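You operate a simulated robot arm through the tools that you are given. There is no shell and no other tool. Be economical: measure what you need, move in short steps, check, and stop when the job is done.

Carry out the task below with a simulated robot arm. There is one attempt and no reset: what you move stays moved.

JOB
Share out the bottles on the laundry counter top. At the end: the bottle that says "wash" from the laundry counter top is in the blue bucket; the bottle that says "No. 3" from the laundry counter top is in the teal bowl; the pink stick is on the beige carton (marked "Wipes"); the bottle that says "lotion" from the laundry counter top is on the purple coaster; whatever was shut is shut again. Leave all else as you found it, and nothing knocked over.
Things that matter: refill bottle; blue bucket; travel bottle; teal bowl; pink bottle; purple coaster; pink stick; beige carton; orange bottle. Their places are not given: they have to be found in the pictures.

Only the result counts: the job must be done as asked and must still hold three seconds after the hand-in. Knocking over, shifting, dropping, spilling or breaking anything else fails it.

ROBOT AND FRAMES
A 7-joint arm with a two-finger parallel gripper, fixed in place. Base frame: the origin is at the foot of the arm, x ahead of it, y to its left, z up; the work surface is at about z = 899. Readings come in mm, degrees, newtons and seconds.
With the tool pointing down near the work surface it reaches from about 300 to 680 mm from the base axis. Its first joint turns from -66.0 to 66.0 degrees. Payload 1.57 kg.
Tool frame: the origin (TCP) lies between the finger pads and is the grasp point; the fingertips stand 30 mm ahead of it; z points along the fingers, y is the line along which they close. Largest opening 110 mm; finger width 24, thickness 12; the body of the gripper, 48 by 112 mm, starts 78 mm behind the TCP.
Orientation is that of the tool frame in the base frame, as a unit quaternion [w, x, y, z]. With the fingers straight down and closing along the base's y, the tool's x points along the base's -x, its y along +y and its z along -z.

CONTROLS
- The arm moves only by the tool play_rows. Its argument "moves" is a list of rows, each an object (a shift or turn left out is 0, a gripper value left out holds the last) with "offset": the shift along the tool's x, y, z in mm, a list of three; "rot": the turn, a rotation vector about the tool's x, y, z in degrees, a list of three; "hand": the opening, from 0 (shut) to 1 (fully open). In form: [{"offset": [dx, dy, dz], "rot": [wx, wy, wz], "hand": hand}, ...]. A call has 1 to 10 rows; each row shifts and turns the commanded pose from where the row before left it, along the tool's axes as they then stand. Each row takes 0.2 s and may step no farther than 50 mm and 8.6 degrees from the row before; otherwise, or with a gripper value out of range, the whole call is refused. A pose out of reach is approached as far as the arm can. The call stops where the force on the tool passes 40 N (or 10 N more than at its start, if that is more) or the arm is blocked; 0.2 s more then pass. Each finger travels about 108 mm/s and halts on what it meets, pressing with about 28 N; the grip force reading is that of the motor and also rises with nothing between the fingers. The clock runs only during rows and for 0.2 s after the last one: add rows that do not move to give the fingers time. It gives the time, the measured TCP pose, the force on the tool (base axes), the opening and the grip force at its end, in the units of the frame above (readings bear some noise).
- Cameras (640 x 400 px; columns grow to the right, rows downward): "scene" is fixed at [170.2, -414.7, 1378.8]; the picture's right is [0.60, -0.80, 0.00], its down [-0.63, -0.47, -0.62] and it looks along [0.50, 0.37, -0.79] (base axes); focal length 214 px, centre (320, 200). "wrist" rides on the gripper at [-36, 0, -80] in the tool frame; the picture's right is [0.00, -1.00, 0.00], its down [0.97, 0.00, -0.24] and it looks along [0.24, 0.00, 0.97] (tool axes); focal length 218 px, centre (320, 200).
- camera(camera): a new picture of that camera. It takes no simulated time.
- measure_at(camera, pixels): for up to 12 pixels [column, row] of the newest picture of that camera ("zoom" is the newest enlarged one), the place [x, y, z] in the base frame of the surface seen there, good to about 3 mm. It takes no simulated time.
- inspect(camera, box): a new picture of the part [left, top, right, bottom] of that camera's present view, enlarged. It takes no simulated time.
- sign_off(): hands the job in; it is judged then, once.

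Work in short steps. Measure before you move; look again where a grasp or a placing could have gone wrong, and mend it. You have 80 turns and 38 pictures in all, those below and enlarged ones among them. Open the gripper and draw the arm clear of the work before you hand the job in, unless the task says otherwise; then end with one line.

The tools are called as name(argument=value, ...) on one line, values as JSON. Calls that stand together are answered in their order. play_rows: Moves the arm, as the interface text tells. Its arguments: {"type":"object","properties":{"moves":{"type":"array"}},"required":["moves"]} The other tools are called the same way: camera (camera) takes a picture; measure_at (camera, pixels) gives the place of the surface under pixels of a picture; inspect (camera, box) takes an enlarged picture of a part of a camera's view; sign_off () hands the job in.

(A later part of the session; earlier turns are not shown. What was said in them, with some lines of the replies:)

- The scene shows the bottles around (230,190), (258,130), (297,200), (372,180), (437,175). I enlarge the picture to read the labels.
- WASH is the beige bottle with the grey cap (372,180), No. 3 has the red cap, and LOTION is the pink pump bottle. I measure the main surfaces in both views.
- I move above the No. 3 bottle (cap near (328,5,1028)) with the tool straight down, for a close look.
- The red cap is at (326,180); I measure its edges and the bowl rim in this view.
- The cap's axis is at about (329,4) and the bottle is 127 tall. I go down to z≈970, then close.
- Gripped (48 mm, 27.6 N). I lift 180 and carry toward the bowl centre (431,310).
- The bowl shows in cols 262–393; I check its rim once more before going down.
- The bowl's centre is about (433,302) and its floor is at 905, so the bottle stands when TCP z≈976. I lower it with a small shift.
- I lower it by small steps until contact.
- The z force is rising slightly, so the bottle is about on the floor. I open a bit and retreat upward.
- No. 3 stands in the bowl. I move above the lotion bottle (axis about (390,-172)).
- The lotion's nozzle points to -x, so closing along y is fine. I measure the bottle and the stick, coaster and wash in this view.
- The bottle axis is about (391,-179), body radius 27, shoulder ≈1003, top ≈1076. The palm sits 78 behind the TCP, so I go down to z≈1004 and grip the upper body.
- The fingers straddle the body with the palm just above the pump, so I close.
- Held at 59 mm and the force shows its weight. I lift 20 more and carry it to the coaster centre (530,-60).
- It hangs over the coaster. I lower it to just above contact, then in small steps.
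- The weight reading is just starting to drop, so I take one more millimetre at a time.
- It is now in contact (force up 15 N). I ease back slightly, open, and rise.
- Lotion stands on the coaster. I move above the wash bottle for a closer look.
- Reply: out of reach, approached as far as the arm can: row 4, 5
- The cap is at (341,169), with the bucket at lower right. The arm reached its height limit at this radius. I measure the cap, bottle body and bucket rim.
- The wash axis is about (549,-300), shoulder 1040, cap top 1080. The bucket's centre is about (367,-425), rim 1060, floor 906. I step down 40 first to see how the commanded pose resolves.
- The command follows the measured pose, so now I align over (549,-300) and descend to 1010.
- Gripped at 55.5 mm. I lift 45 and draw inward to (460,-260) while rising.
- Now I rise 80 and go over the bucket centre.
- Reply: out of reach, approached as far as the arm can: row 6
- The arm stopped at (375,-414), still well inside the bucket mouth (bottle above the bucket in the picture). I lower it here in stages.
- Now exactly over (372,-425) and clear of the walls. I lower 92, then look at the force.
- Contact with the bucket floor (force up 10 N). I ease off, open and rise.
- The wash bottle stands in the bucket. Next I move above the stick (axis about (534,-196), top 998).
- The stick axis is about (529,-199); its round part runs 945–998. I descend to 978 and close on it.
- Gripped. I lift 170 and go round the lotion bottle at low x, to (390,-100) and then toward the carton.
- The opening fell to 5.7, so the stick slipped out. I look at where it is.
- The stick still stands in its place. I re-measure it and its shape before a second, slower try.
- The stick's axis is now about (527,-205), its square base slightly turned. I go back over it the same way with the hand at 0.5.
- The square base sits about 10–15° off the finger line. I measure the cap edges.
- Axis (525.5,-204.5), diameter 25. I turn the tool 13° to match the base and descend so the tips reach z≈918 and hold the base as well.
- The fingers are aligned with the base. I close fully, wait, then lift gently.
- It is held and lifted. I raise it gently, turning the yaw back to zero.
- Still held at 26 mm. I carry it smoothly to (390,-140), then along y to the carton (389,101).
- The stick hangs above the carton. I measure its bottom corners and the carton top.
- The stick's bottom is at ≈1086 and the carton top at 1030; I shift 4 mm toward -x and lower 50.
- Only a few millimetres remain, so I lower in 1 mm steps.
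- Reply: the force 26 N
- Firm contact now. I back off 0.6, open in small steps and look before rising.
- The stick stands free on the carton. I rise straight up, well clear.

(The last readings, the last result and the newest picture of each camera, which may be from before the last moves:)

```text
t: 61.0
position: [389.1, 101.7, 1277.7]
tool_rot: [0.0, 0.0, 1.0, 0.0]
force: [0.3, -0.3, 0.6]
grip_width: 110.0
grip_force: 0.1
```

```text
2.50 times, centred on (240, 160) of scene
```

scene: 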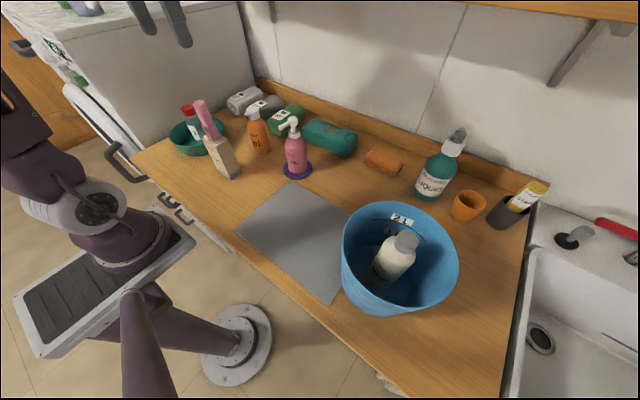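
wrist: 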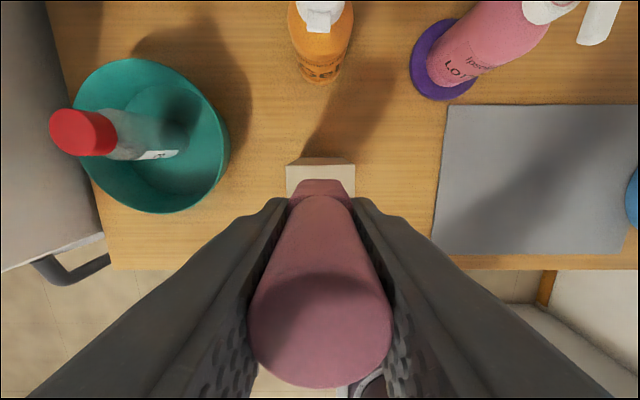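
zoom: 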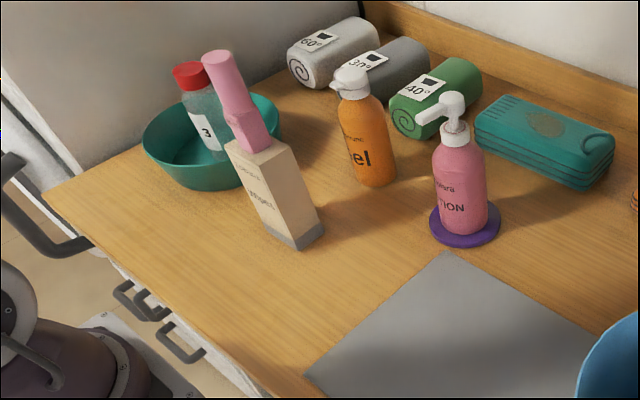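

All four items are in place and upright, nothing had been opened, and the arm is clear with the gripper open. I hand in.

sign_off()

```text
The job is handed in.
```

The job is done and handed in: wash is in the blue bucket, No. 3 in the teal bowl, lotion on the purple coaster and the pink stick on the Wipes carton, all standing upright. The first grip on the stick slipped and turned it slightly where it stood, but it did not fall, and nothing shut had to be opened.
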